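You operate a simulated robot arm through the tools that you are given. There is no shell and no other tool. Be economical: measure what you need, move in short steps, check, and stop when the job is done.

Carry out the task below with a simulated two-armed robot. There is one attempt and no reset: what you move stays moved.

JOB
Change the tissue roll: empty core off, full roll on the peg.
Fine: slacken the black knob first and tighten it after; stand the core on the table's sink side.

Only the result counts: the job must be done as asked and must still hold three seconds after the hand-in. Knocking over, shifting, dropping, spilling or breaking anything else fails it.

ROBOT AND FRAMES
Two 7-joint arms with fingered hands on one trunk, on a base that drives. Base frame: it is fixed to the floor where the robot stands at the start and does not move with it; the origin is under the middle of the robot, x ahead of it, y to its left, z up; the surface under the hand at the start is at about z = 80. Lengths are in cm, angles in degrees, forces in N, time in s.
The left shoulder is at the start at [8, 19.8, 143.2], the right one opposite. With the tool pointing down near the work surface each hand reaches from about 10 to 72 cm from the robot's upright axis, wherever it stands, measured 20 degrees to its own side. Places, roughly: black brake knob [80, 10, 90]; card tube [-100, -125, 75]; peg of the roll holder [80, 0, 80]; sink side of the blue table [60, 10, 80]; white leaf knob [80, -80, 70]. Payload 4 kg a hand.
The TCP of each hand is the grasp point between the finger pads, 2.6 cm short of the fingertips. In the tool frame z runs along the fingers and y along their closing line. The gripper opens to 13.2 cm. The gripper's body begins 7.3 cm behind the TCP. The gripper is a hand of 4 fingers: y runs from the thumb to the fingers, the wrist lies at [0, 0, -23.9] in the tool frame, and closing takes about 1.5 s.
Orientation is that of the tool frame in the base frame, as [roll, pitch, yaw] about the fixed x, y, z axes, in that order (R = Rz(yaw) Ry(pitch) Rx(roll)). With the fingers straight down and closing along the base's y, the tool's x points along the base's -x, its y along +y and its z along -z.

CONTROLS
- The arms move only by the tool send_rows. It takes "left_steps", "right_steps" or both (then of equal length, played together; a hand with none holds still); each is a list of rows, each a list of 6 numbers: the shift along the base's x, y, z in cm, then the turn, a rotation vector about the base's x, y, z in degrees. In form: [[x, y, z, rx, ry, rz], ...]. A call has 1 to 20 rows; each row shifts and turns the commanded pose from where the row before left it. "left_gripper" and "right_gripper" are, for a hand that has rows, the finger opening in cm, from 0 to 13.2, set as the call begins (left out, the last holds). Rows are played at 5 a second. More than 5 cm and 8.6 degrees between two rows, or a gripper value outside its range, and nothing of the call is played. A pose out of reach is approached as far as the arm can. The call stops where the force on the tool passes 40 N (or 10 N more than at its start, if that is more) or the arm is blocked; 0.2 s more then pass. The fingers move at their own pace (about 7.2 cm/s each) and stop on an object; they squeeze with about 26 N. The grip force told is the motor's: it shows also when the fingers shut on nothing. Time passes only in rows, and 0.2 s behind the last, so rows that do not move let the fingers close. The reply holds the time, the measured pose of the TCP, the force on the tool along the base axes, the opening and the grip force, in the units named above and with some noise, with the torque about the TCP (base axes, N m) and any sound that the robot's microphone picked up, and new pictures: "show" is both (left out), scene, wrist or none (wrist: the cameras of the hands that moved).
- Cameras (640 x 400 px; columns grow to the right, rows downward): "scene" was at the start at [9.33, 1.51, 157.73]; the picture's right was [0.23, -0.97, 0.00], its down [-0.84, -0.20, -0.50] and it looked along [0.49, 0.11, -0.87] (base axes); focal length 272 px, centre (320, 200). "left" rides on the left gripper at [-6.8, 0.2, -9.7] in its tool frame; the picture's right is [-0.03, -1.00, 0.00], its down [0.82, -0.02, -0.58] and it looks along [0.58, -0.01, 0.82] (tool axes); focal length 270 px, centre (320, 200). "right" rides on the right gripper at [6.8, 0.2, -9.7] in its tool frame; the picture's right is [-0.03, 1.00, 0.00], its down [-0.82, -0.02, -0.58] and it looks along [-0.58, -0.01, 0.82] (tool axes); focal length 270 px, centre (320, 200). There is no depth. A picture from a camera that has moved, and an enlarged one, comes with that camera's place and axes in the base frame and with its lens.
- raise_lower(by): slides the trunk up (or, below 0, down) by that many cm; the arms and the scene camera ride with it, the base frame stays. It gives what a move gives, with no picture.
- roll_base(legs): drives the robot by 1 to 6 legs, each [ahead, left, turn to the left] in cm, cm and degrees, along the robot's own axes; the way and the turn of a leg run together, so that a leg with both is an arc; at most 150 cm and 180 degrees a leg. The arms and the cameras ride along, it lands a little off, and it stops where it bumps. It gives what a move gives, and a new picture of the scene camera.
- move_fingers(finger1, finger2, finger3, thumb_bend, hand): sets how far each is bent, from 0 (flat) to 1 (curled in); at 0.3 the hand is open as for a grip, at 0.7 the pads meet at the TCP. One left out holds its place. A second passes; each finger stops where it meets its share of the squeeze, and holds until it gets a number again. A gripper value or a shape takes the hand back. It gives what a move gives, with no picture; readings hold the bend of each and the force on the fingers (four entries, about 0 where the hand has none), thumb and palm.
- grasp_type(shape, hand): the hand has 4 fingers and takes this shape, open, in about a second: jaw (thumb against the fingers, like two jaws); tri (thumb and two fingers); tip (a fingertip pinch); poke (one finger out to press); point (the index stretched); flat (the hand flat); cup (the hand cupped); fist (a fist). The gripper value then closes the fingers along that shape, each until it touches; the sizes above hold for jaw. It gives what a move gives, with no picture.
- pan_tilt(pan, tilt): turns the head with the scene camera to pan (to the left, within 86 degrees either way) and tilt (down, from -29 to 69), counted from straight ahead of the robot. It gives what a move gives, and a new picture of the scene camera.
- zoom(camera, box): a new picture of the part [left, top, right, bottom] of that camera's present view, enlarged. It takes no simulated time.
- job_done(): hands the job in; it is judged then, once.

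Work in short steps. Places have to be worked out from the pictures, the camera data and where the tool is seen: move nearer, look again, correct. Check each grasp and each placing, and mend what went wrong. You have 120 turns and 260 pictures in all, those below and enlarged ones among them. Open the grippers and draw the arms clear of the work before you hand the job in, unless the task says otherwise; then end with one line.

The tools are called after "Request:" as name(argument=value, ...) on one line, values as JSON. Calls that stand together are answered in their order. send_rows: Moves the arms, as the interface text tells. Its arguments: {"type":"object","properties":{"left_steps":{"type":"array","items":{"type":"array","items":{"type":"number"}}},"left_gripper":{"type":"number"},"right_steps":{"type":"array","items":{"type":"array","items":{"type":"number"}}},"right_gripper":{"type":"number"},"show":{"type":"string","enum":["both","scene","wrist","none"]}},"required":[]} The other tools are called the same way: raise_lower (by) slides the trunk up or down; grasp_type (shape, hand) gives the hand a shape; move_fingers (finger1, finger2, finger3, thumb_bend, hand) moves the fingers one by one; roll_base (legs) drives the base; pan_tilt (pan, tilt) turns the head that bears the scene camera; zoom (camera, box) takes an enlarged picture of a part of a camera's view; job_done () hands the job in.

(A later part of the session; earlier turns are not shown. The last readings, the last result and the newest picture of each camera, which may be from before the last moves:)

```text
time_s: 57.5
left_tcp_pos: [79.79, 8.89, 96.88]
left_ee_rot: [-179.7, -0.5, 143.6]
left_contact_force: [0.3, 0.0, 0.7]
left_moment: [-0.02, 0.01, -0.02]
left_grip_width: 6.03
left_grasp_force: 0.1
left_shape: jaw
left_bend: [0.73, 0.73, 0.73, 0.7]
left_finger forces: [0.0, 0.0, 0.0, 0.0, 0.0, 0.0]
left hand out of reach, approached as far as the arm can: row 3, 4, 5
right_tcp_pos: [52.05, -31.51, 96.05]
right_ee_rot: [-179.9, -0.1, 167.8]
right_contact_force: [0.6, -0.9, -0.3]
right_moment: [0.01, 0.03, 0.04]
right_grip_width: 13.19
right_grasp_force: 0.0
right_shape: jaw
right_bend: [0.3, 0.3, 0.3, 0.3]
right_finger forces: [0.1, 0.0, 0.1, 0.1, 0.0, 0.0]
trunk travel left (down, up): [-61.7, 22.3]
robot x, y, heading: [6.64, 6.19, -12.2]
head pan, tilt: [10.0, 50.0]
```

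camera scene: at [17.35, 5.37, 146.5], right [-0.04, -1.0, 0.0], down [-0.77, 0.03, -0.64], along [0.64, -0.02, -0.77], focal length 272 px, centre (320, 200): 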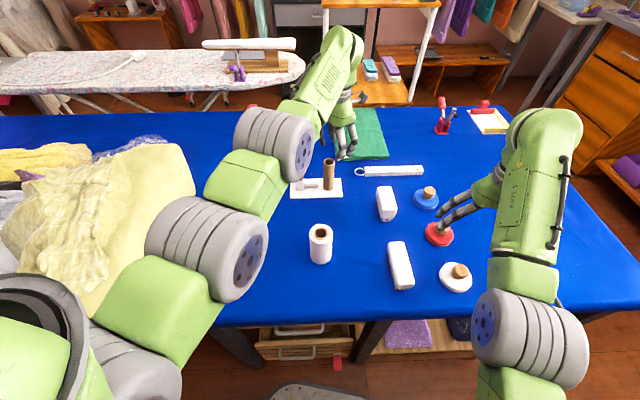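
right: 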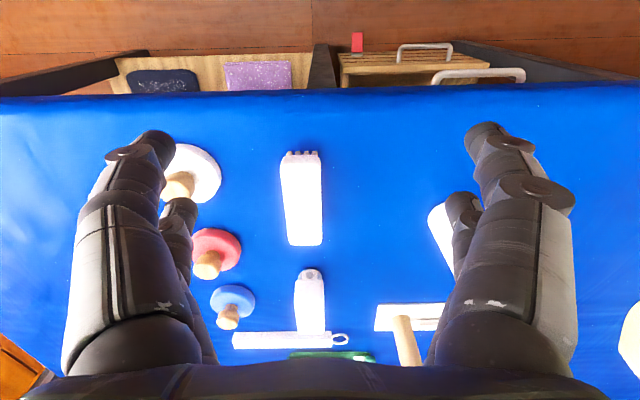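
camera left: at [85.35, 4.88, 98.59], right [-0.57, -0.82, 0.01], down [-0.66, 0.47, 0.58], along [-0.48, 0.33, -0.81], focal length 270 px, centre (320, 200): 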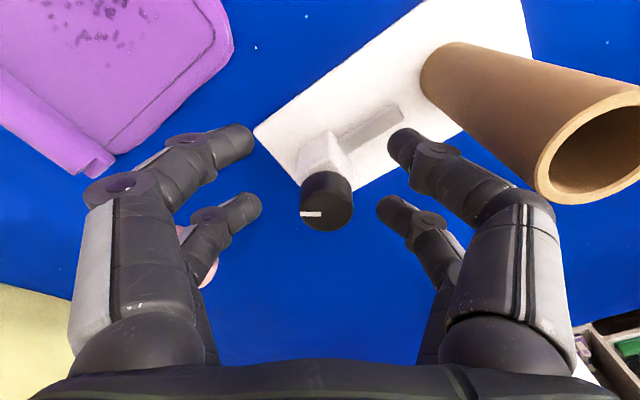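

On reflection the arm isn't fully stretched (63 of ~71 cm); with the trunk low the forearm slopes up and the wrist hits its flex limit. So I raise the trunk 7 cm and retry the inward move while lowering.

Request:
raise_lower(by=7)

Request:
send_rows(left_steps=[[0, 0, -2.5, 0, 0, 0], [0, 0, -2.5, 0, 0, 0], [-0.5, 0.2, -2.5, 0, 0, 0], [-0.5, 0.2, -2.5, 0, 0, 0]], show="wrist")

```text
time_s: 58.6
left_tcp_pos: [79.84, 8.81, 103.89]
left_ee_rot: [-179.5, -0.7, 143.6]
left_contact_force: [-0.4, 0.5, 0.1]
left_moment: [-0.01, 0.0, -0.03]
left_grip_width: 6.03
left_grasp_force: 0.0
left_shape: jaw
left_bend: [0.73, 0.73, 0.73, 0.7]
left_finger forces: [0.1, 0.1, 0.1, 0.1, 0.0, 0.0]
right_tcp_pos: [52.07, -31.43, 102.93]
right_ee_rot: [-179.9, -0.1, 167.8]
right_contact_force: [0.0, 0.2, -0.6]
right_moment: [0.04, -0.03, 0.0]
right_grip_width: 13.17
right_grasp_force: 0.0
right_shape: jaw
right_bend: [0.3, 0.3, 0.3, 0.3]
right_finger forces: [0.0, 0.1, 0.1, 0.0, 0.1, 0.1]
trunk travel left (down, up): [-68.7, 15.3]
robot x, y, heading: [6.83, 6.47, -11.9]
head pan, tilt: [10.0, 50.0]
```

```text
time_s: 59.6
left_tcp_pos: [79.13, 9.27, 93.67]
left_ee_rot: [-179.7, -0.6, 143.7]
left_contact_force: [0.0, -0.3, 0.5]
left_moment: [0.01, -0.01, -0.03]
left_grip_width: 6.07
left_grasp_force: 0.0
left_shape: jaw
left_bend: [0.73, 0.73, 0.73, 0.7]
left_finger forces: [0.0, 0.0, 0.0, 0.0, 0.0, 0.0]
left hand out of reach, approached as far as the arm can: row 4
right_tcp_pos: [52.13, -31.44, 102.95]
right_ee_rot: [-179.8, 0.0, 167.8]
right_contact_force: [0.6, 0.0, 0.6]
right_moment: [0.01, -0.03, -0.03]
right_grip_width: 13.19
right_grasp_force: 0.1
right_shape: jaw
right_bend: [0.3, 0.3, 0.3, 0.3]
right_finger forces: [0.0, 0.0, 0.1, 0.1, 0.0, 0.1]
trunk travel left (down, up): [-68.7, 15.3]
robot x, y, heading: [7.37, 6.28, -12.2]
head pan, tilt: [10.0, 50.0]
camera left: at [84.85, 5.25, 103.25], right [-0.57, -0.82, 0.01], down [-0.66, 0.47, 0.59], along [-0.48, 0.33, -0.81], focal length 270 px, centre (320, 200)
```

left: 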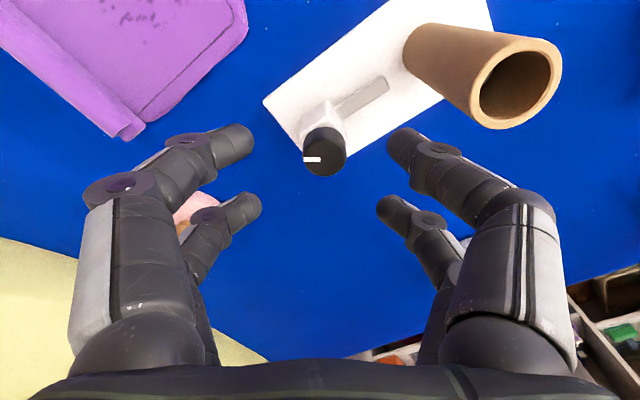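

It works. The knob is nearly centred now. Raise the trunk another 4 cm and lower the hand to z≈89.

Request:
raise_lower(by=4)

Request:
send_rows(left_steps=[[0, 0, -2, 0, 0, 0], [0, 0, -2, 0, 0, 0], [0, 0, -2, 0, 0, 0], [0, 0, -1.5, 0, 0, 0]], show="wrist")

```text
time_s: 60.4
left_tcp_pos: [79.03, 9.26, 97.69]
left_ee_rot: [-179.5, -0.7, 143.6]
left_contact_force: [-0.7, 0.0, 0.2]
left_moment: [0.01, 0.0, -0.02]
left_grip_width: 6.04
left_grasp_force: 0.1
left_shape: jaw
left_bend: [0.73, 0.73, 0.73, 0.7]
left_finger forces: [0.1, 0.0, 0.1, 0.0, 0.0, 0.0]
right_tcp_pos: [52.16, -31.56, 106.99]
right_ee_rot: [-179.9, -0.1, 167.7]
right_contact_force: [-0.1, -0.7, 0.3]
right_moment: [-0.04, 0.02, 0.0]
right_grip_width: 13.21
right_grasp_force: 0.1
right_shape: jaw
right_bend: [0.3, 0.3, 0.3, 0.3]
right_finger forces: [0.0, 0.0, 0.0, 0.1, 0.0, 0.0]
trunk travel left (down, up): [-72.7, 11.3]
robot x, y, heading: [7.07, 5.86, -12.4]
head pan, tilt: [10.0, 50.0]
```

```text
time_s: 61.4
left_tcp_pos: [79.1, 9.17, 90.09]
left_ee_rot: [-179.6, -0.4, 143.5]
left_contact_force: [-0.3, 0.3, -0.3]
left_moment: [0.0, 0.0, 0.03]
left_grip_width: 6.04
left_grasp_force: 0.1
left_shape: jaw
left_bend: [0.73, 0.73, 0.73, 0.7]
left_finger forces: [0.0, 0.1, 0.0, 0.0, 0.1, 0.0]
right_tcp_pos: [52.12, -31.45, 106.94]
right_ee_rot: [-179.8, -0.2, 167.7]
right_contact_force: [0.9, -0.7, -0.1]
right_moment: [0.01, -0.01, -0.03]
right_grip_width: 13.17
right_grasp_force: 0.1
right_shape: jaw
right_bend: [0.3, 0.3, 0.3, 0.3]
right_finger forces: [0.0, 0.1, 0.0, 0.1, 0.0, 0.0]
trunk travel left (down, up): [-72.7, 11.3]
robot x, y, heading: [6.74, 6.49, -12.4]
head pan, tilt: [10.0, 50.0]
camera left: at [84.82, 5.27, 99.69], right [-0.57, -0.82, 0.01], down [-0.66, 0.47, 0.58], along [-0.48, 0.33, -0.81], focal length 270 px, centre (320, 200)
```

left: 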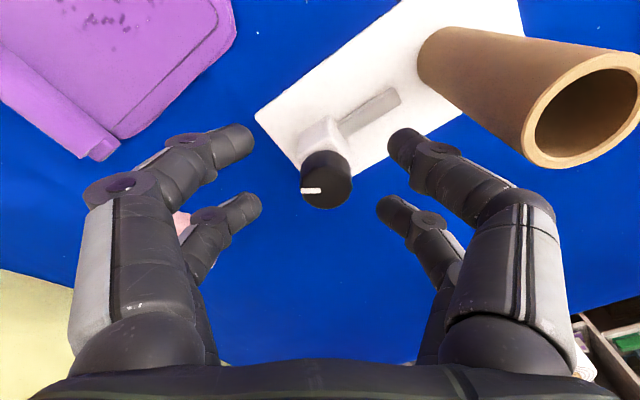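

Nearly centred. Small lateral correction, lower 1.2 cm, and close gently on the knob (about 2.7 cm).

Request:
send_rows(left_steps=[[-0.15, -0.2, -0.6, 0, 0, 0], [0, 0, -0.6, 0, 0, 0]], left_gripper=4.2, show="wrist")

Request:
zoom(camera="scene", box=[250, 90, 410, 220])

```text
time_s: 62.0
left_tcp_pos: [78.41, 9.04, 89.09]
left_ee_rot: [-179.6, -0.6, 143.6]
left_contact_force: [0.1, -0.2, -0.8]
left_moment: [0.0, 0.01, 0.01]
left_grip_width: 4.24
left_grasp_force: 0.1
left_shape: jaw
left_bend: [0.73, 0.73, 0.73, 0.7]
left_finger forces: [0.0, 0.1, 0.1, 0.1, 0.0, 0.0]
left hand out of reach, approached as far as the arm can: row 2
right_tcp_pos: [52.16, -31.46, 106.99]
right_ee_rot: [-179.9, -0.1, 167.8]
right_contact_force: [-0.5, -0.2, 0.1]
right_moment: [-0.02, 0.03, -0.01]
right_grip_width: 13.18
right_grasp_force: 0.0
right_shape: jaw
right_bend: [0.3, 0.3, 0.3, 0.3]
right_finger forces: [0.0, 0.0, 0.1, 0.1, 0.0, 0.1]
trunk travel left (down, up): [-72.7, 11.3]
robot x, y, heading: [6.69, 6.29, -12.2]
head pan, tilt: [10.0, 50.0]
camera left: at [84.17, 5.04, 98.64], right [-0.57, -0.82, 0.01], down [-0.66, 0.47, 0.59], along [-0.48, 0.33, -0.81], focal length 270 px, centre (320, 200)
```

left: 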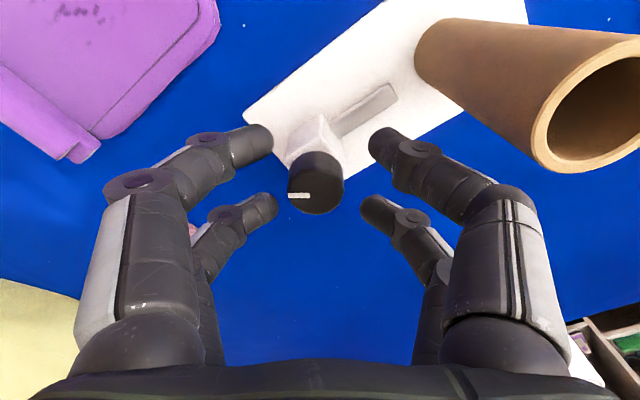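

```text
3.08 times, centred on (330, 155) of scene
camera zoom: at [17.39, 5.44, 157.5], right [-0.04, -1.0, 0.0], down [-0.77, 0.03, -0.64], along [0.64, -0.02, -0.77], focal length 836 px, centre (289, 338)
```

zoom: 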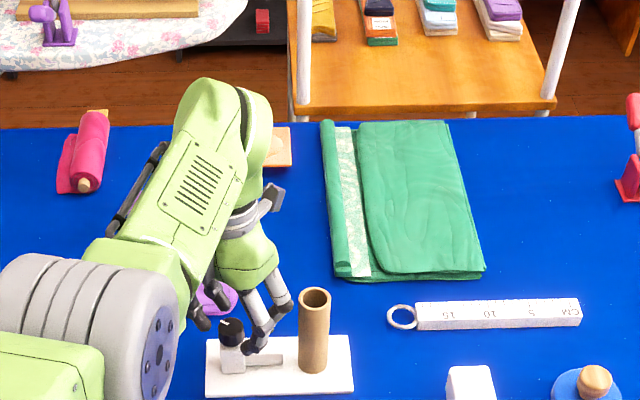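

Knob is well centred between the fingers. Close on it.

Request:
send_rows(left_steps=[[0, 0, 0, 0, 0, 0], [0, 0, 0, 0, 0, 0], [0, 0, 0, 0, 0, 0], [0, 0, 0, 0, 0, 0], [0, 0, 0, 0, 0, 0]], left_gripper=1.5, show="wrist")

```text
time_s: 63.2
left_tcp_pos: [78.3, 8.88, 89.11]
left_ee_rot: [-179.6, -0.8, 143.7]
left_contact_force: [0.5, 1.0, 1.2]
left_moment: [0.04, -0.02, -0.03]
left_grip_width: 1.59
left_grasp_force: 0.0
left_shape: jaw
left_bend: [0.72, 0.72, 0.72, 0.7]
left_finger forces: [0.1, 1.9, 0.2, 0.0, 0.1, 0.1]
right_tcp_pos: [52.1, -31.46, 106.89]
right_ee_rot: [-180.0, -0.1, 167.7]
right_contact_force: [-0.5, 0.5, 0.1]
right_moment: [0.05, -0.01, -0.03]
right_grip_width: 13.21
right_grasp_force: 0.2
right_shape: jaw
right_bend: [0.3, 0.3, 0.3, 0.3]
right_finger forces: [0.0, 0.0, 0.1, 0.0, 0.0, 0.1]
trunk travel left (down, up): [-72.7, 11.3]
robot x, y, heading: [7.06, 6.52, -12.2]
head pan, tilt: [10.0, 50.0]
camera left: at [84.15, 5.07, 98.63], right [-0.57, -0.82, 0.01], down [-0.66, 0.47, 0.59], along [-0.48, 0.33, -0.81], focal length 270 px, centre (320, 200)
```

left: 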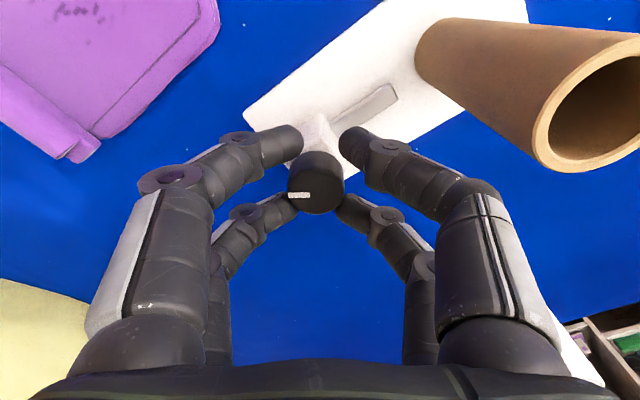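

The finger pairs straddle the knob (caging it). Squeeze fully.

Request:
send_rows(left_steps=[[0, 0, 0, 0, 0, 0], [0, 0, 0, 0, 0, 0], [0, 0, 0, 0, 0, 0], [0, 0, 0, 0, 0, 0]], left_gripper=0, show="wrist")

```text
time_s: 64.2
left_tcp_pos: [78.04, 9.35, 88.98]
left_ee_rot: [-179.4, -0.9, 143.7]
left_contact_force: [-17.7, 11.8, -6.7]
left_moment: [0.2, 0.32, 0.07]
left_grip_width: 0.0
left_grasp_force: 26.4
left_shape: jaw
left_bend: [0.61, 0.73, 0.72, 0.7]
left_finger forces: [0.1, 22.1, 22.7, 0.0, 0.1, 0.1]
right_tcp_pos: [51.9, -31.31, 107.1]
right_ee_rot: [-179.9, 0.0, 167.9]
right_contact_force: [-0.3, -0.1, -0.9]
right_moment: [-0.01, 0.01, 0.02]
right_grip_width: 13.18
right_grasp_force: 0.0
right_shape: jaw
right_bend: [0.3, 0.3, 0.3, 0.3]
right_finger forces: [0.0, 0.0, 0.0, 0.0, 0.0, 0.1]
trunk travel left (down, up): [-72.7, 11.3]
robot x, y, heading: [7.02, 6.55, -12.2]
head pan, tilt: [10.0, 50.0]
camera left: at [83.82, 5.36, 98.44], right [-0.57, -0.82, 0.01], down [-0.66, 0.47, 0.59], along [-0.49, 0.33, -0.81], focal length 270 px, centre (320, 200)
```

left: 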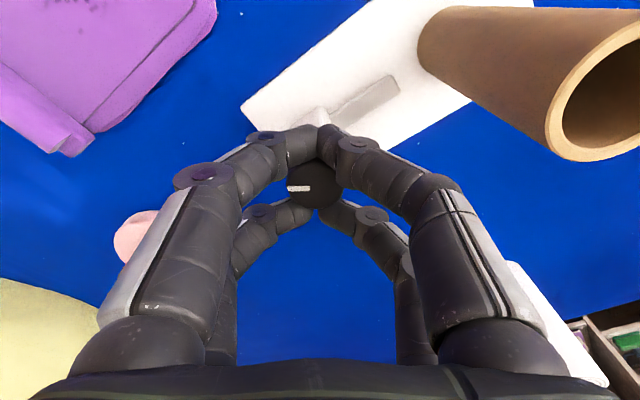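

Caged firmly, but with ~20 N side force toward (-x,+y). I shift the hand 0.5 cm that way and start turning counter-clockwise 24°.

Request:
send_rows(left_steps=[[-0.4, 0.28, 0, 0, 0, 0], [0, 0, 0, 0, 0, 8], [0, 0, 0, 0, 0, 8], [0, 0, 0, 0, 0, 8]], show="wrist")

```text
time_s: 65.2
left_tcp_pos: [78.11, 9.35, 89.09]
left_ee_rot: [-179.6, -0.9, 167.7]
left_contact_force: [-8.8, 5.6, -17.7]
left_moment: [0.05, -0.03, -0.01]
left_grip_width: 0.0
left_grasp_force: 26.4
left_shape: jaw
left_bend: [0.61, 0.73, 0.72, 0.7]
left_finger forces: [0.0, 26.1, 24.5, 0.1, 0.1, 0.0]
right_tcp_pos: [52.14, -31.37, 106.9]
right_ee_rot: [-179.8, -0.2, 167.8]
right_contact_force: [0.2, -0.9, -0.6]
right_moment: [-0.04, -0.01, 0.04]
right_grip_width: 13.18
right_grasp_force: 0.0
right_shape: jaw
right_bend: [0.3, 0.3, 0.3, 0.3]
right_finger forces: [0.0, 0.1, 0.0, 0.0, 0.1, 0.1]
trunk travel left (down, up): [-72.7, 11.3]
robot x, y, heading: [7.25, 6.5, -12.4]
head pan, tilt: [10.0, 50.0]
camera left: at [84.92, 8.11, 98.52], right [-0.19, -0.98, 0.01], down [-0.79, 0.16, 0.59], along [-0.58, 0.1, -0.81], focal length 270 px, centre (320, 200)
```

left: 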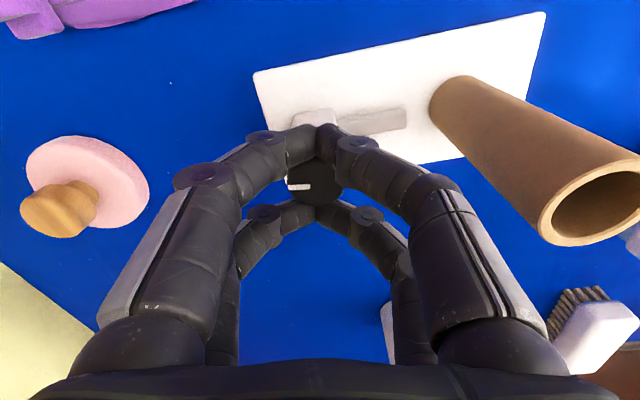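

The knob turned with the hand (mark fixed in the hand frame) and the plate stayed put. Continue ccw another 56°.

Request:
send_rows(left_steps=[[0, 0, 0, 0, 0, 8], [0, 0, 0, 0, 0, 8], [0, 0, 0, 0, 0, 8], [0, 0, 0, 0, 0, 8], [0, 0, 0, 0, 0, 8], [0, 0, 0, 0, 0, 8], [0, 0, 0, 0, 0, 8]], show="wrist")

```text
time_s: 66.8
left_tcp_pos: [78.24, 9.29, 88.96]
left_ee_rot: [-179.8, -0.5, -136.5]
left_contact_force: [-6.7, 5.2, -25.3]
left_moment: [2.68, -2.69, -1.92]
left_grip_width: 0.0
left_grasp_force: 26.1
left_shape: jaw
left_bend: [0.6, 0.73, 0.72, 0.7]
left_finger forces: [673.4, 0.0, 649.5, 0.0, 0.0, 0.0]
right_tcp_pos: [52.31, -31.41, 106.81]
right_ee_rot: [-179.9, -0.2, 167.9]
right_contact_force: [0.2, 0.3, -0.6]
right_moment: [0.0, 0.0, -0.04]
right_grip_width: 13.2
right_grasp_force: 0.0
right_shape: jaw
right_bend: [0.3, 0.3, 0.3, 0.3]
right_finger forces: [0.0, 0.0, 0.1, 0.1, 0.0, 0.0]
trunk travel left (down, up): [-72.7, 11.3]
robot x, y, heading: [6.9, 6.61, -12.5]
head pan, tilt: [10.0, 50.0]
camera left: at [83.16, 14.2, 98.57], right [0.71, -0.71, 0.0], down [-0.58, -0.57, 0.58], along [-0.41, -0.42, -0.81], focal length 270 px, centre (320, 200)
```

left: 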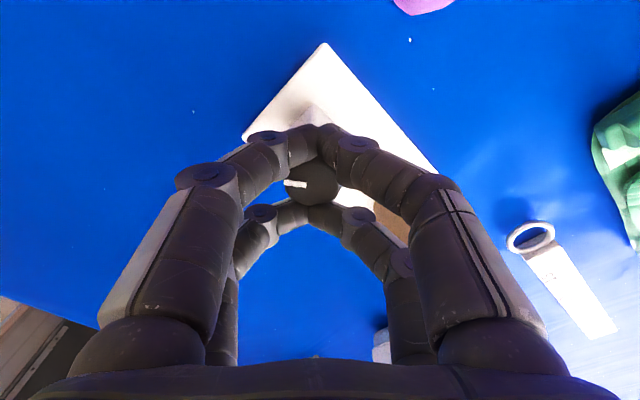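

High finger forces and −1.9 N·m: I've hit the knob's end stop (or contact). Ease back 6° and view the holder.

Request:
send_rows(left_steps=[[0, 0, 0, 0, 0, -6]], show="wrist")

Request:
zoom(camera="scene", box=[270, 130, 390, 220])

```text
time_s: 67.2
left_tcp_pos: [78.18, 9.35, 89.01]
left_ee_rot: [-179.7, -0.8, -142.3]
left_contact_force: [-1.0, 6.6, -19.6]
left_moment: [0.92, -1.08, -0.63]
left_grip_width: 0.0
left_grasp_force: 25.6
left_shape: jaw
left_bend: [0.59, 0.73, 0.72, 0.7]
left_finger forces: [235.2, 40.5, 192.2, 0.1, 0.0, 0.1]
right_tcp_pos: [52.28, -31.36, 106.93]
right_ee_rot: [-179.8, -0.3, 167.7]
right_contact_force: [0.8, 0.1, -0.1]
right_moment: [-0.04, -0.01, -0.02]
right_grip_width: 13.19
right_grasp_force: 0.1
right_shape: jaw
right_bend: [0.3, 0.3, 0.3, 0.3]
right_finger forces: [0.0, 0.0, 0.0, 0.0, 0.0, 0.0]
trunk travel left (down, up): [-72.7, 11.3]
robot x, y, heading: [6.88, 6.36, -12.0]
head pan, tilt: [10.0, 50.0]
camera left: at [83.62, 13.77, 98.56], right [0.63, -0.78, 0.01], down [-0.63, -0.51, 0.59], along [-0.45, -0.38, -0.81], focal length 270 px, centre (320, 200)
```

left: 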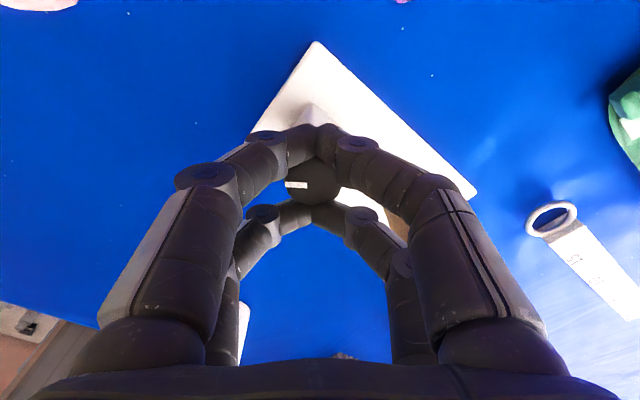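

```text
4.44 times, centred on (330, 175) of scene
camera zoom: at [17.72, 5.61, 157.48], right [-0.04, -1.0, 0.0], down [-0.77, 0.03, -0.64], along [0.64, -0.03, -0.77], focal length 1207 px, centre (276, 311)
```

zoom: 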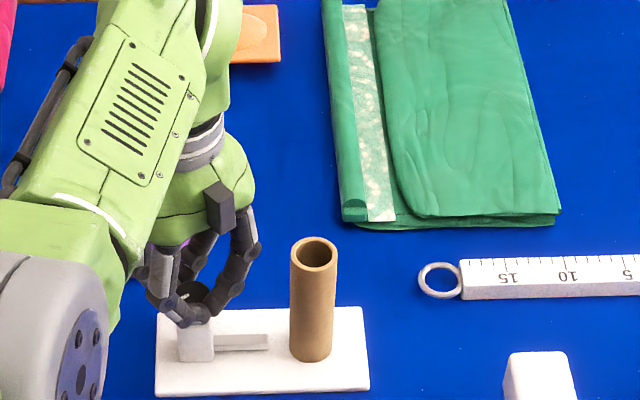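

The hand is clear of the core; knob turned ≈70°. To tell an end stop from a finger jam on the square block, I open, rise 0.7 cm, swing back cw and look.

Request:
send_rows(left_steps=[[0, 0, 0, 0, 0, 0], [0, 0, 0, 0, 0, 0], [0, 0, 0.7, 0, 0, 0], [0, 0, 0, 0, 0, -8], [0, 0, 0, 0, 0, -8], [0, 0, 0, 0, 0, -8], [0, 0, 0, 0, 0, -8], [0, 0, 0, 0, 0, -8], [0, 0, 0, 0, 0, -8], [0, 0, 0, 0, 0, 0]], left_gripper=4.6, show="wrist")

Request:
zoom(camera="left", box=[240, 60, 480, 220])

```text
time_s: 69.4
left_tcp_pos: [78.09, 9.28, 89.93]
left_ee_rot: [-179.6, -0.8, 169.4]
left_contact_force: [-0.4, 0.0, 0.5]
left_moment: [-0.01, -0.01, 0.0]
left_grip_width: 4.55
left_grasp_force: 0.1
left_shape: jaw
left_bend: [0.74, 0.74, 0.74, 0.7]
left_finger forces: [0.0, 0.0, 0.0, 0.1, 0.1, 0.0]
right_tcp_pos: [52.07, -31.42, 106.96]
right_ee_rot: [-179.9, -0.1, 167.7]
right_contact_force: [0.3, -0.6, 0.1]
right_moment: [0.01, 0.0, 0.0]
right_grip_width: 13.18
right_grasp_force: 0.1
right_shape: jaw
right_bend: [0.3, 0.3, 0.3, 0.3]
right_finger forces: [0.1, 0.1, 0.0, 0.0, 0.0, 0.0]
trunk travel left (down, up): [-72.7, 11.3]
robot x, y, heading: [6.72, 6.12, -12.3]
head pan, tilt: [10.0, 50.0]
camera left: at [84.96, 8.19, 99.42], right [-0.16, -0.99, 0.01], down [-0.8, 0.13, 0.59], along [-0.58, 0.09, -0.81], focal length 270 px, centre (320, 200)
```

left: 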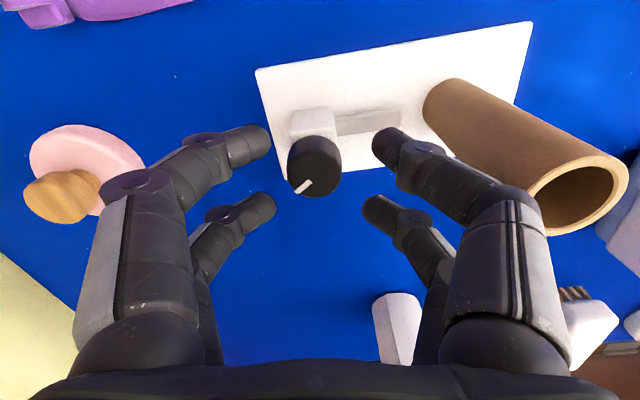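

```text
2.50 times, centred on (360, 140) of left
camera zoom: at [84.96, 8.19, 99.42], right [-0.16, -0.99, 0.01], down [-0.8, 0.13, 0.59], along [-0.58, 0.09, -0.81], focal length 676 px, centre (220, 350)
```

zoom: 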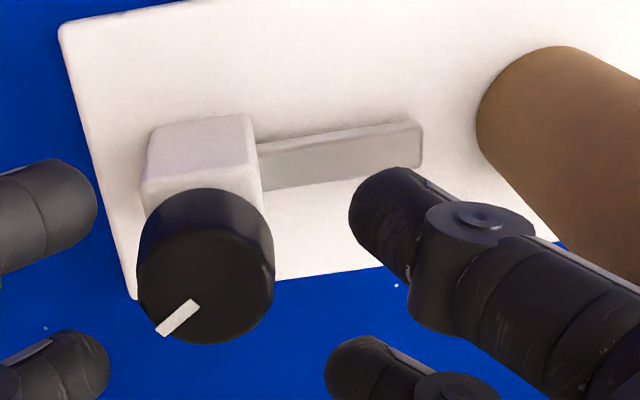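

Mark clearly rotated ccw; the bar is unchanged. I regrip a bit higher and test for further ccw rotation.

Request:
send_rows(left_steps=[[0, 0, -0.4, 0, 0, 0], [0, 0, 0, 0, 0, 0], [0, 0, 0, 0, 0, 0], [0, 0, 0, 0, 0, 0], [0, 0, 0, 0, 0, 0], [0, 0, 0, 0, 0, 0], [0, 0, 0, 0, 0, 0]], left_gripper=0, show="wrist")

Request:
send_rows(left_steps=[[0, 0, 0, 0, 0, 8], [0, 0, 0, 0, 0, 8]], show="wrist")

```text
time_s: 71.0
left_tcp_pos: [77.9, 9.34, 89.37]
left_ee_rot: [-179.6, -0.7, 169.7]
left_contact_force: [-1.6, 3.0, -3.9]
left_moment: [0.06, 0.02, 0.02]
left_grip_width: 0.0
left_grasp_force: 26.3
left_shape: jaw
left_bend: [0.71, 0.71, 0.69, 0.71]
left_finger forces: [0.0, 0.1, 0.1, 0.1, 0.0, 0.0]
right_tcp_pos: [52.03, -31.36, 107.01]
right_ee_rot: [-179.9, -0.1, 167.8]
right_contact_force: [0.3, -0.2, 0.3]
right_moment: [-0.01, 0.03, -0.03]
right_grip_width: 13.19
right_grasp_force: 0.0
right_shape: jaw
right_bend: [0.3, 0.3, 0.3, 0.3]
right_finger forces: [0.0, 0.1, 0.0, 0.0, 0.1, 0.1]
trunk travel left (down, up): [-72.7, 11.3]
robot x, y, heading: [6.81, 6.49, -12.3]
head pan, tilt: [10.0, 50.0]
camera left: at [84.88, 8.3, 98.91], right [-0.15, -0.99, 0.01], down [-0.8, 0.13, 0.59], along [-0.58, 0.09, -0.81], focal length 270 px, centre (320, 200)
```

left: 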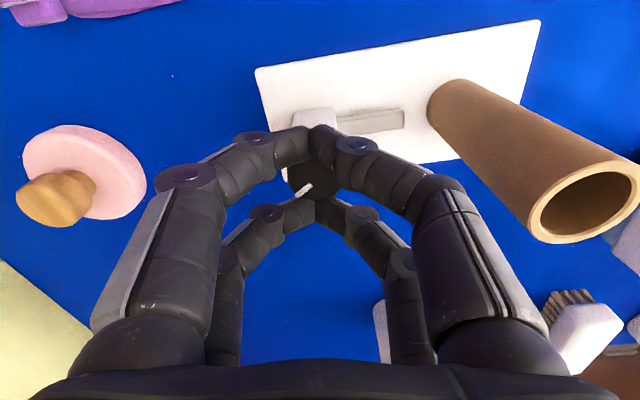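

```text
time_s: 71.6
left_tcp_pos: [77.96, 9.35, 89.35]
left_ee_rot: [-179.6, -0.7, -174.4]
left_contact_force: [2.0, 3.0, -6.4]
left_moment: [0.08, -0.16, -0.5]
left_grip_width: 0.01
left_grasp_force: 25.7
left_shape: jaw
left_bend: [0.71, 0.71, 0.69, 0.69]
left_finger forces: [83.2, 0.0, 82.1, 0.0, 0.1, 0.0]
right_tcp_pos: [52.19, -31.35, 106.94]
right_ee_rot: [-179.9, -0.1, 167.8]
right_contact_force: [0.7, 0.1, -0.7]
right_moment: [-0.01, -0.01, -0.01]
right_grip_width: 13.23
right_grasp_force: 0.1
right_shape: jaw
right_bend: [0.3, 0.3, 0.3, 0.3]
right_finger forces: [0.0, 0.0, 0.1, 0.0, 0.0, 0.1]
trunk travel left (down, up): [-72.7, 11.3]
robot x, y, heading: [7.07, 6.7, -12.3]
head pan, tilt: [10.0, 50.0]
camera left: at [84.94, 10.25, 98.92], right [0.12, -0.99, 0.01], down [-0.8, -0.1, 0.59], along [-0.58, -0.08, -0.81], focal length 270 px, centre (320, 200)
```

left: 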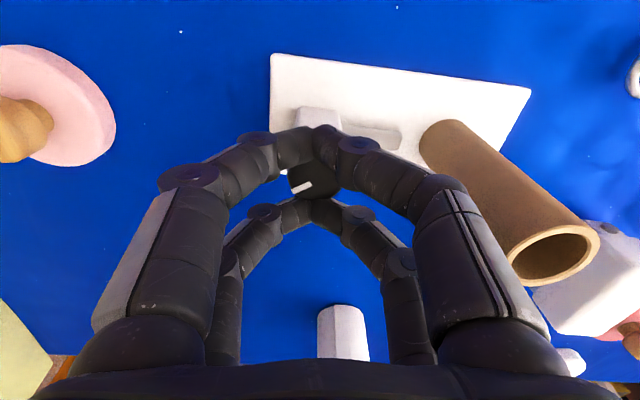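

Knob slips in the grip against −0.5 N·m: it's at its loose end stop, so the brake is slackened. Release, lift and move the left hand over the core ([78.2, 0.4]).

Request:
send_rows(left_steps=[[0, 0, 0, 0, 0, 0], [0, 0, 0, 0, 0, 0], [0, 0, 2.5, 0, 0, 0], [0, 0, 3, 0, 0, 0], [0, 0, 3, 0, 0, 0], [0, 0, 1.5, 0, 0, 0], [0, -3, 0, 0, 0, 0], [0, -3, 0, 0, 0, 0], [0, -2.8, 0, 0, 0, 0]], left_gripper=7, show="wrist")

```text
time_s: 73.6
left_tcp_pos: [78.11, 0.54, 99.41]
left_ee_rot: [-179.6, -0.7, -174.4]
left_contact_force: [0.6, -0.5, -0.3]
left_moment: [0.03, -0.01, -0.02]
left_grip_width: 6.97
left_grasp_force: 0.1
left_shape: jaw
left_bend: [0.72, 0.72, 0.72, 0.7]
left_finger forces: [0.0, 0.0, 0.2, 0.0, 0.0, 0.0]
right_tcp_pos: [52.01, -31.54, 107.02]
right_ee_rot: [-179.8, -0.2, 167.8]
right_contact_force: [0.8, 0.4, 0.3]
right_moment: [-0.01, 0.0, 0.03]
right_grip_width: 13.18
right_grasp_force: 0.0
right_shape: jaw
right_bend: [0.3, 0.3, 0.3, 0.3]
right_finger forces: [0.0, 0.0, 0.0, 0.0, 0.1, 0.1]
trunk travel left (down, up): [-72.7, 11.3]
robot x, y, heading: [6.89, 6.57, -12.0]
head pan, tilt: [10.0, 50.0]
camera left: at [84.98, 1.35, 108.98], right [0.12, -0.99, 0.01], down [-0.8, -0.1, 0.59], along [-0.58, -0.08, -0.81], focal length 270 px, centre (320, 200)
```

left: 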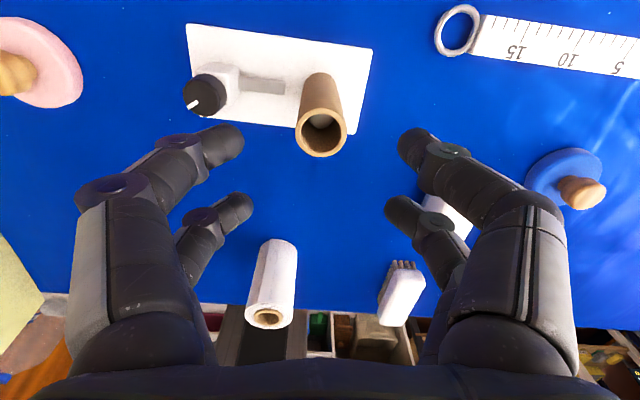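

Core top ≈[78.4, 0.35, 92.5]. Descend around its upper end to TCP z≈91.

Request:
send_rows(left_steps=[[0.2, -0.15, -2, 0, 0, 0], [0, 0, -2, 0, 0, 0], [0, 0, -2, 0, 0, 0], [0, 0, -2.4, 0, 0, 0]], show="wrist")

```text
time_s: 74.6
left_tcp_pos: [76.72, 0.62, 91.79]
left_ee_rot: [-179.6, -0.7, -174.3]
left_contact_force: [0.4, 0.2, 0.0]
left_moment: [-0.01, 0.01, 0.01]
left_grip_width: 6.96
left_grasp_force: 0.1
left_shape: jaw
left_bend: [0.72, 0.72, 0.72, 0.7]
left_finger forces: [0.1, 0.0, 0.0, 0.0, 0.0, 0.0]
left hand out of reach, approached as far as the arm can: row 1, 2, 4
right_tcp_pos: [52.19, -31.46, 107.02]
right_ee_rot: [-179.9, -0.1, 167.8]
right_contact_force: [-0.5, 0.7, 0.8]
right_moment: [0.01, 0.07, 0.0]
right_grip_width: 13.17
right_grasp_force: 0.1
right_shape: jaw
right_bend: [0.3, 0.3, 0.3, 0.3]
right_finger forces: [0.0, 0.1, 0.1, 0.1, 0.0, 0.0]
trunk travel left (down, up): [-72.7, 11.3]
robot x, y, heading: [7.1, 6.26, -12.4]
head pan, tilt: [10.0, 50.0]
camera left: at [83.64, 1.51, 101.33], right [0.12, -0.99, 0.01], down [-0.8, -0.1, 0.59], along [-0.58, -0.08, -0.81], focal length 270 px, centre (320, 200)
```

left: 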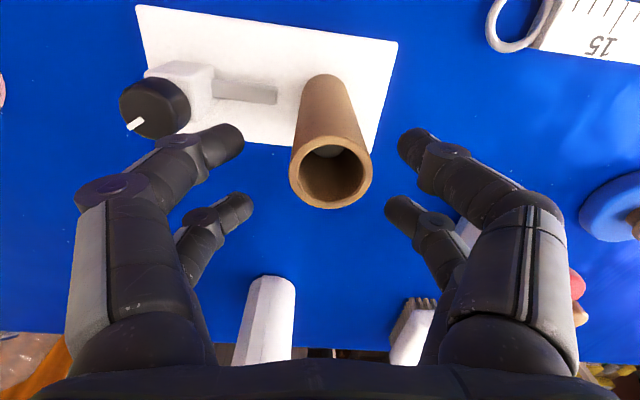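

This is the true stretch limit (~67.5 cm). I raise the hand 4 cm, lower the trunk 5 cm, then go forward.

Request:
send_rows(left_steps=[[0, 0, 2, 0, 0, 0], [0, 0, 2.5, 0, 0, 0]], show="none")

Request:
raise_lower(by=-5)

Request:
send_rows(left_steps=[[0.8, -0.1, 0, 0, 0, 0], [0.7, -0.1, 0, 0, 0, 0], [0, 0, 0, 0, 0, 0]], show="wrist")

```text
time_s: 75.2
left_tcp_pos: [76.62, 0.8, 96.29]
left_ee_rot: [-179.6, -0.6, -174.5]
left_contact_force: [0.8, 0.4, -0.5]
left_moment: [-0.01, -0.02, -0.02]
left_grip_width: 6.94
left_grasp_force: 0.0
left_shape: jaw
left_bend: [0.72, 0.72, 0.72, 0.7]
left_finger forces: [0.0, 0.0, 0.0, 0.0, 0.1, 0.1]
right_tcp_pos: [52.13, -31.44, 107.01]
right_ee_rot: [-179.8, 0.0, 167.8]
right_contact_force: [0.0, -0.2, 0.2]
right_moment: [0.01, 0.02, -0.01]
right_grip_width: 13.2
right_grasp_force: 0.0
right_shape: jaw
right_bend: [0.3, 0.3, 0.3, 0.3]
right_finger forces: [0.0, 0.0, 0.0, 0.1, 0.1, 0.1]
trunk travel left (down, up): [-72.7, 11.3]
robot x, y, heading: [7.15, 6.28, -12.2]
head pan, tilt: [10.0, 50.0]
```

```text
time_s: 76.1
left_tcp_pos: [76.71, 0.77, 91.27]
left_ee_rot: [-179.6, -0.6, -174.4]
left_contact_force: [-0.6, -0.8, -0.4]
left_moment: [-0.02, 0.0, 0.02]
left_grip_width: 6.96
left_grasp_force: 0.0
left_shape: jaw
left_bend: [0.72, 0.72, 0.72, 0.7]
left_finger forces: [0.1, 0.0, 0.0, 0.1, 0.1, 0.0]
right_tcp_pos: [52.01, -31.38, 101.98]
right_ee_rot: [-179.9, 0.0, 167.8]
right_contact_force: [0.0, -0.4, -0.4]
right_moment: [0.02, 0.01, 0.0]
right_grip_width: 13.17
right_grasp_force: 0.1
right_shape: jaw
right_bend: [0.3, 0.3, 0.3, 0.3]
right_finger forces: [0.0, 0.0, 0.0, 0.1, 0.0, 0.0]
trunk travel left (down, up): [-67.7, 16.3]
robot x, y, heading: [6.7, 6.42, -12.3]
head pan, tilt: [10.0, 50.0]
```

```text
time_s: 76.9
left_tcp_pos: [77.57, 0.52, 91.3]
left_ee_rot: [-179.6, -0.6, -174.4]
left_contact_force: [-0.1, -0.2, -0.1]
left_moment: [-0.01, -0.02, 0.01]
left_grip_width: 6.94
left_grasp_force: 0.2
left_shape: jaw
left_bend: [0.72, 0.72, 0.72, 0.7]
left_finger forces: [0.1, 0.0, 0.1, 0.0, 0.1, 0.0]
left hand out of reach, approached as far as the arm can: row 2
right_tcp_pos: [52.08, -31.52, 102.06]
right_ee_rot: [-179.9, -0.1, 167.8]
right_contact_force: [-0.5, -0.3, -0.2]
right_moment: [-0.01, 0.02, -0.03]
right_grip_width: 13.18
right_grasp_force: 0.1
right_shape: jaw
right_bend: [0.3, 0.3, 0.3, 0.3]
right_finger forces: [0.1, 0.1, 0.0, 0.1, 0.0, 0.0]
trunk travel left (down, up): [-67.7, 16.3]
robot x, y, heading: [6.73, 6.29, -12.0]
head pan, tilt: [10.0, 50.0]
camera left: at [84.42, 1.45, 100.83], right [0.12, -0.99, 0.01], down [-0.8, -0.1, 0.59], along [-0.58, -0.08, -0.81], focal length 270 px, centre (320, 200)
```

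left: 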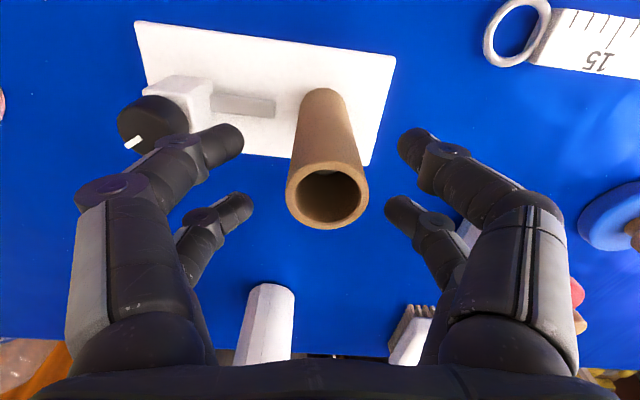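

Core sits between finger pairs (at tip height ~row 165 vs pair mid ~175). Small y shift, then close.

Request:
send_rows(left_steps=[[0, -0.2, -0.3, 0, 0, 0], [0, 0, 0, 0, 0, 0], [0, 0, 0, 0, 0, 0], [0, 0, 0, 0, 0, 0], [0, 0, 0, 0, 0, 0], [0, 0, 0, 0, 0, 0], [0, 0, 0, 0, 0, 0]], left_gripper=0.5, show="wrist")

```text
time_s: 78.5
left_tcp_pos: [77.5, 0.44, 91.03]
left_ee_rot: [-179.6, -0.7, -174.4]
left_contact_force: [-1.2, 0.7, -0.8]
left_moment: [-0.03, 0.07, 0.0]
left_grip_width: 1.06
left_grasp_force: 25.8
left_shape: jaw
left_bend: [0.73, 0.7, 0.63, 0.7]
left_finger forces: [22.9, 0.0, 0.0, 0.0, 23.4, 0.0]
right_tcp_pos: [51.99, -31.45, 101.94]
right_ee_rot: [-179.9, 0.0, 167.8]
right_contact_force: [0.1, 0.2, -1.3]
right_moment: [0.0, -0.01, 0.05]
right_grip_width: 13.18
right_grasp_force: 0.0
right_shape: jaw
right_bend: [0.3, 0.3, 0.3, 0.3]
right_finger forces: [0.1, 0.0, 0.0, 0.0, 0.1, 0.0]
trunk travel left (down, up): [-67.7, 16.3]
robot x, y, heading: [6.87, 6.5, -12.3]
head pan, tilt: [10.0, 50.0]
camera left: at [84.42, 1.26, 100.5], right [0.12, -0.99, 0.01], down [-0.8, -0.1, 0.59], along [-0.58, -0.08, -0.81], focal length 270 px, centre (320, 200)
```

left: 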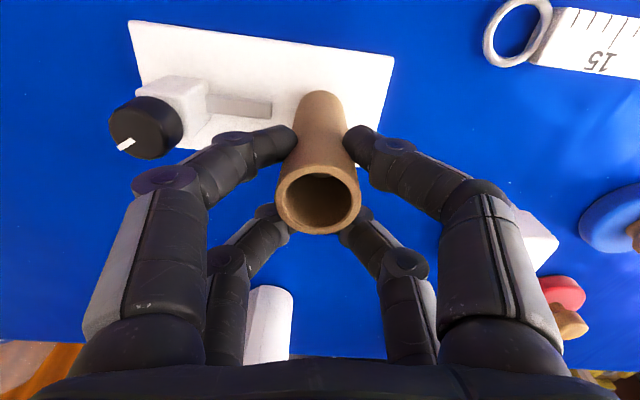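

Core gripped (26 N). Lift it straight up with the trunk by 13 cm.

Request:
raise_lower(by=5)

Request:
raise_lower(by=8.5)

Request:
pan_tilt(pan=12, tilt=50)

Request:
zoom(camera="left", box=[100, 0, 500, 250])

```text
time_s: 79.4
left_tcp_pos: [77.62, 0.47, 95.94]
left_ee_rot: [-179.6, -0.7, -174.3]
left_contact_force: [0.3, -0.5, 0.6]
left_moment: [0.03, 0.01, -0.01]
left_grip_width: 1.07
left_grasp_force: 26.0
left_shape: jaw
left_bend: [0.73, 0.7, 0.63, 0.7]
left_finger forces: [23.1, 0.0, 0.0, 0.0, 23.3, 0.0]
right_tcp_pos: [52.24, -31.46, 106.98]
right_ee_rot: [-179.9, -0.2, 167.9]
right_contact_force: [0.1, -0.1, 0.8]
right_moment: [-0.03, 0.0, -0.02]
right_grip_width: 13.17
right_grasp_force: 0.0
right_shape: jaw
right_bend: [0.3, 0.3, 0.3, 0.3]
right_finger forces: [0.1, 0.1, 0.0, 0.1, 0.1, 0.1]
trunk travel left (down, up): [-72.7, 11.3]
robot x, y, heading: [6.91, 6.3, -12.1]
head pan, tilt: [10.0, 50.0]
```

```text
time_s: 80.7
left_tcp_pos: [77.48, 0.5, 104.49]
left_ee_rot: [-179.6, -0.7, -174.4]
left_contact_force: [-0.6, 0.8, -0.4]
left_moment: [-0.02, -0.03, -0.03]
left_grip_width: 1.05
left_grasp_force: 25.7
left_shape: jaw
left_bend: [0.73, 0.7, 0.63, 0.7]
left_finger forces: [23.1, 0.0, 0.0, 0.1, 23.4, 0.1]
right_tcp_pos: [52.1, -31.4, 115.51]
right_ee_rot: [-179.9, -0.1, 167.8]
right_contact_force: [-0.4, 0.3, 0.2]
right_moment: [0.02, 0.02, 0.0]
right_grip_width: 13.19
right_grasp_force: 0.0
right_shape: jaw
right_bend: [0.3, 0.3, 0.3, 0.3]
right_finger forces: [0.0, 0.0, 0.0, 0.0, 0.0, 0.0]
trunk travel left (down, up): [-81.2, 2.8]
robot x, y, heading: [6.61, 6.03, -12.2]
head pan, tilt: [10.0, 50.0]
```

```text
time_s: 81.3
left_tcp_pos: [77.65, 0.38, 104.41]
left_ee_rot: [-179.6, -0.8, -174.3]
left_contact_force: [0.4, 0.6, -1.4]
left_moment: [0.0, 0.04, 0.04]
left_grip_width: 1.06
left_grasp_force: 25.5
left_shape: jaw
left_bend: [0.73, 0.7, 0.63, 0.7]
left_finger forces: [23.0, 0.1, 0.0, 0.0, 23.5, 0.1]
right_tcp_pos: [52.03, -31.47, 115.58]
right_ee_rot: [-179.9, -0.1, 167.8]
right_contact_force: [0.5, -0.1, 0.8]
right_moment: [0.02, 0.0, 0.01]
right_grip_width: 13.18
right_grasp_force: 0.0
right_shape: jaw
right_bend: [0.3, 0.3, 0.3, 0.3]
right_finger forces: [0.0, 0.1, 0.1, 0.0, 0.0, 0.0]
trunk travel left (down, up): [-81.2, 2.8]
robot x, y, heading: [6.4, 6.15, -12.1]
head pan, tilt: [12.0, 50.0]
camera scene: at [17.37, 5.69, 166.0], right [0.0, -1.0, 0.0], down [-0.77, 0.0, -0.64], along [0.64, 0.0, -0.77], focal length 272 px, centre (320, 200)
```

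scene: 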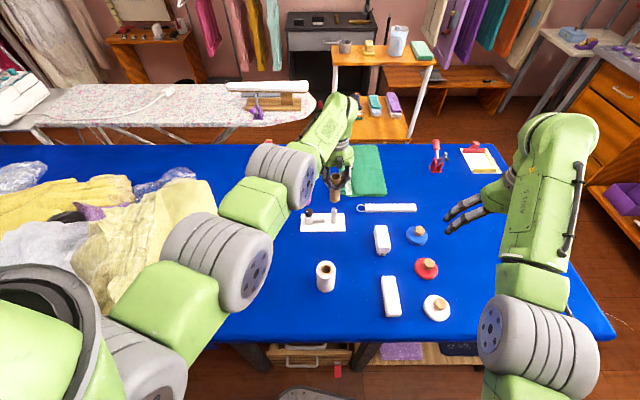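

```text
1.60 times, centred on (300, 125) of left
camera zoom: at [84.41, 1.27, 114.01], right [0.12, -0.99, 0.01], down [-0.8, -0.1, 0.59], along [-0.58, -0.08, -0.81], focal length 432 px, centre (352, 320)
```

zoom: 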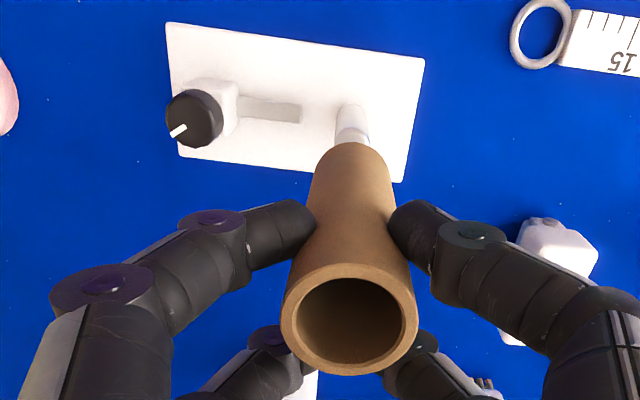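

Core is off the peg, clear of it. Carry it toward [58, 15] (near, sink-facing side), at height.

Request:
send_rows(left_steps=[[-2, 2.5, 0, 0, 0, 0], [-3, 2.5, 0, 0, 0, 0], [-3.3, 2.5, 0, 0, 0, 0], [-3.3, 2.5, 0, 0, 0, 0], [-3.3, 2.5, 0, 0, 0, 0], [-3.3, 2, 0, 0, 0, 0], [-1.3, 0, 0, 0, 0, 0]], show="both")

```text
time_s: 82.9
left_tcp_pos: [57.86, 14.85, 104.5]
left_ee_rot: [-179.6, -0.6, -174.4]
left_contact_force: [-0.4, 0.0, 0.1]
left_moment: [0.0, 0.02, 0.01]
left_grip_width: 0.99
left_grasp_force: 26.2
left_shape: jaw
left_bend: [0.73, 0.7, 0.61, 0.7]
left_finger forces: [24.1, 0.0, 0.0, 0.0, 22.8, 0.0]
right_tcp_pos: [51.98, -31.64, 115.43]
right_ee_rot: [-179.8, -0.1, 167.8]
right_contact_force: [0.1, -0.7, -0.3]
right_moment: [-0.02, 0.01, 0.02]
right_grip_width: 13.18
right_grasp_force: 0.1
right_shape: jaw
right_bend: [0.3, 0.3, 0.3, 0.3]
right_finger forces: [0.1, 0.0, 0.0, 0.0, 0.1, 0.0]
trunk travel left (down, up): [-81.2, 2.8]
robot x, y, heading: [6.9, 6.43, -12.5]
head pan, tilt: [12.0, 50.0]
camera scene: at [17.34, 5.64, 166.0], right [0.0, -1.0, 0.0], down [-0.77, 0.0, -0.64], along [0.64, 0.0, -0.77], focal length 272 px, centre (320, 200)
camera left: at [64.72, 15.72, 114.12], right [0.12, -0.99, 0.01], down [-0.8, -0.1, 0.59], along [-0.58, -0.08, -0.81], focal length 270 px, centre (320, 200)
```

scene: 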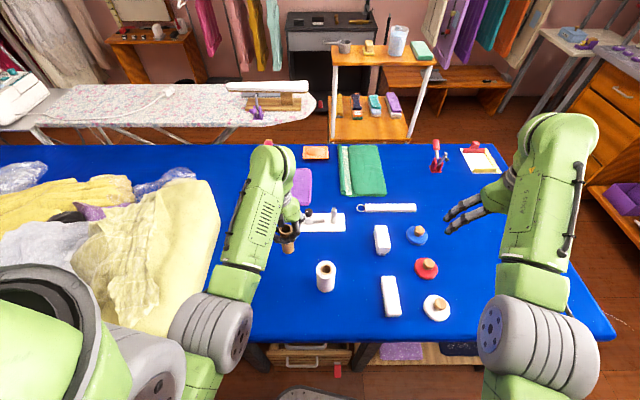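
left: 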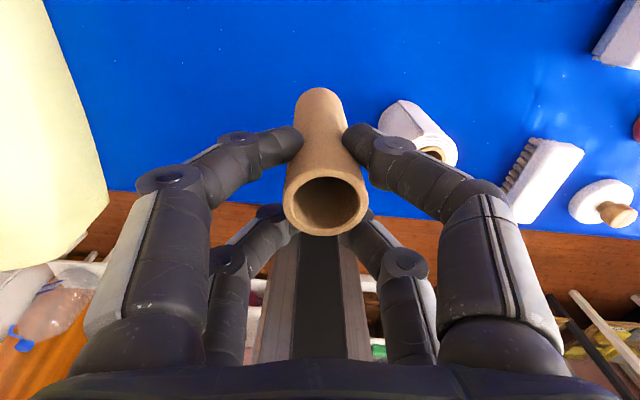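

Clear below. Lower towards the table, last centimetres slowly.

Request:
send_rows(left_steps=[[0, 0, -3, 0, 0, 0], [0, 0, -3, 0, 0, 0], [0, 0, -3, 0, 0, 0], [0, 0, -2.5, 0, 0, 0], [0, 0, -1, 0, 0, 0]], show="scene")

Request:
zoom(camera="scene", box=[220, 190, 380, 310])

```text
time_s: 84.1
left_tcp_pos: [58.09, 14.83, 91.87]
left_ee_rot: [-179.6, -0.7, -174.4]
left_contact_force: [-0.3, 0.0, -0.6]
left_moment: [0.01, -0.02, 0.03]
left_grip_width: 0.94
left_grasp_force: 25.9
left_shape: jaw
left_bend: [0.73, 0.7, 0.61, 0.7]
left_finger forces: [24.4, 0.1, 0.1, 0.0, 24.3, 0.1]
right_tcp_pos: [52.08, -31.42, 115.45]
right_ee_rot: [-179.9, -0.2, 167.8]
right_contact_force: [0.6, -0.2, -0.3]
right_moment: [-0.01, 0.01, 0.01]
right_grip_width: 13.15
right_grasp_force: 0.1
right_shape: jaw
right_bend: [0.3, 0.3, 0.3, 0.3]
right_finger forces: [0.1, 0.0, 0.0, 0.0, 0.1, 0.0]
trunk travel left (down, up): [-81.2, 2.8]
robot x, y, heading: [6.78, 6.49, -12.2]
head pan, tilt: [12.0, 50.0]
camera scene: at [17.36, 5.7, 166.0], right [0.0, -1.0, 0.0], down [-0.77, 0.0, -0.64], along [0.64, 0.0, -0.77], focal length 272 px, centre (320, 200)
```

scene: 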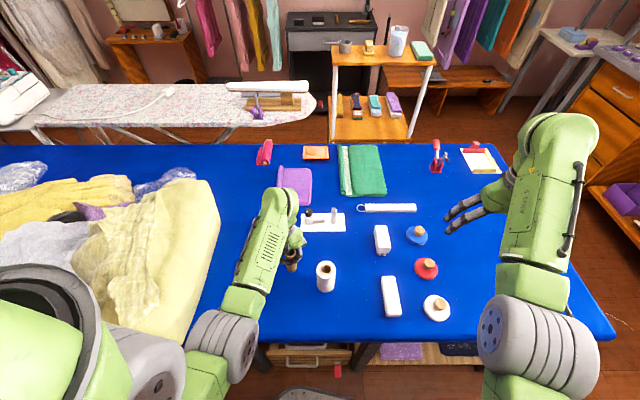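

```text
3.33 times, centred on (300, 250) of scene
camera zoom: at [17.36, 5.7, 166.0], right [0.0, -1.0, 0.0], down [-0.77, 0.0, -0.64], along [0.64, 0.0, -0.77], focal length 905 px, centre (387, 33)
```

zoom: 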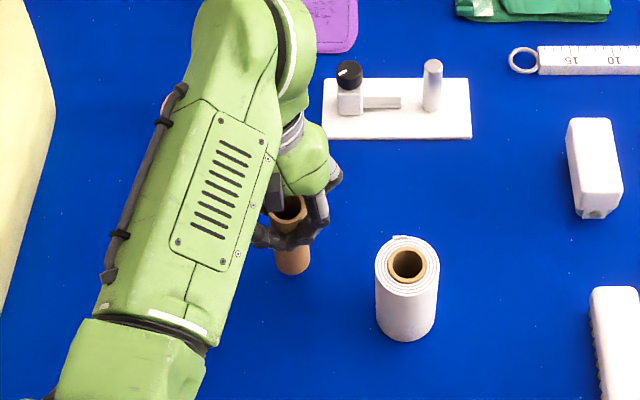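

Now lower in small steps until the core touches the table.

Request:
send_rows(left_steps=[[0, 0, -0.4, 0, 0, 0], [0, 0, -0.4, 0, 0, 0], [0, 0, -0.3, 0, 0, 0], [0, 0, -0.3, 0, 0, 0]], show="none")

```text
time_s: 85.1
left_tcp_pos: [57.97, 14.89, 90.47]
left_ee_rot: [-179.6, -0.7, -174.3]
left_contact_force: [0.3, -0.6, -0.5]
left_moment: [-0.02, 0.0, 0.01]
left_grip_width: 0.96
left_grasp_force: 25.8
left_shape: jaw
left_bend: [0.73, 0.7, 0.61, 0.7]
left_finger forces: [24.5, 0.0, 0.0, 0.0, 24.4, 0.0]
right_tcp_pos: [51.97, -31.52, 115.49]
right_ee_rot: [-179.9, -0.1, 167.7]
right_contact_force: [0.2, -0.4, -0.2]
right_moment: [-0.02, -0.03, -0.01]
right_grip_width: 13.21
right_grasp_force: 0.1
right_shape: jaw
right_bend: [0.3, 0.3, 0.3, 0.3]
right_finger forces: [0.0, 0.0, 0.1, 0.0, 0.0, 0.0]
trunk travel left (down, up): [-81.2, 2.8]
robot x, y, heading: [7.51, 6.19, -12.1]
head pan, tilt: [12.0, 50.0]
```

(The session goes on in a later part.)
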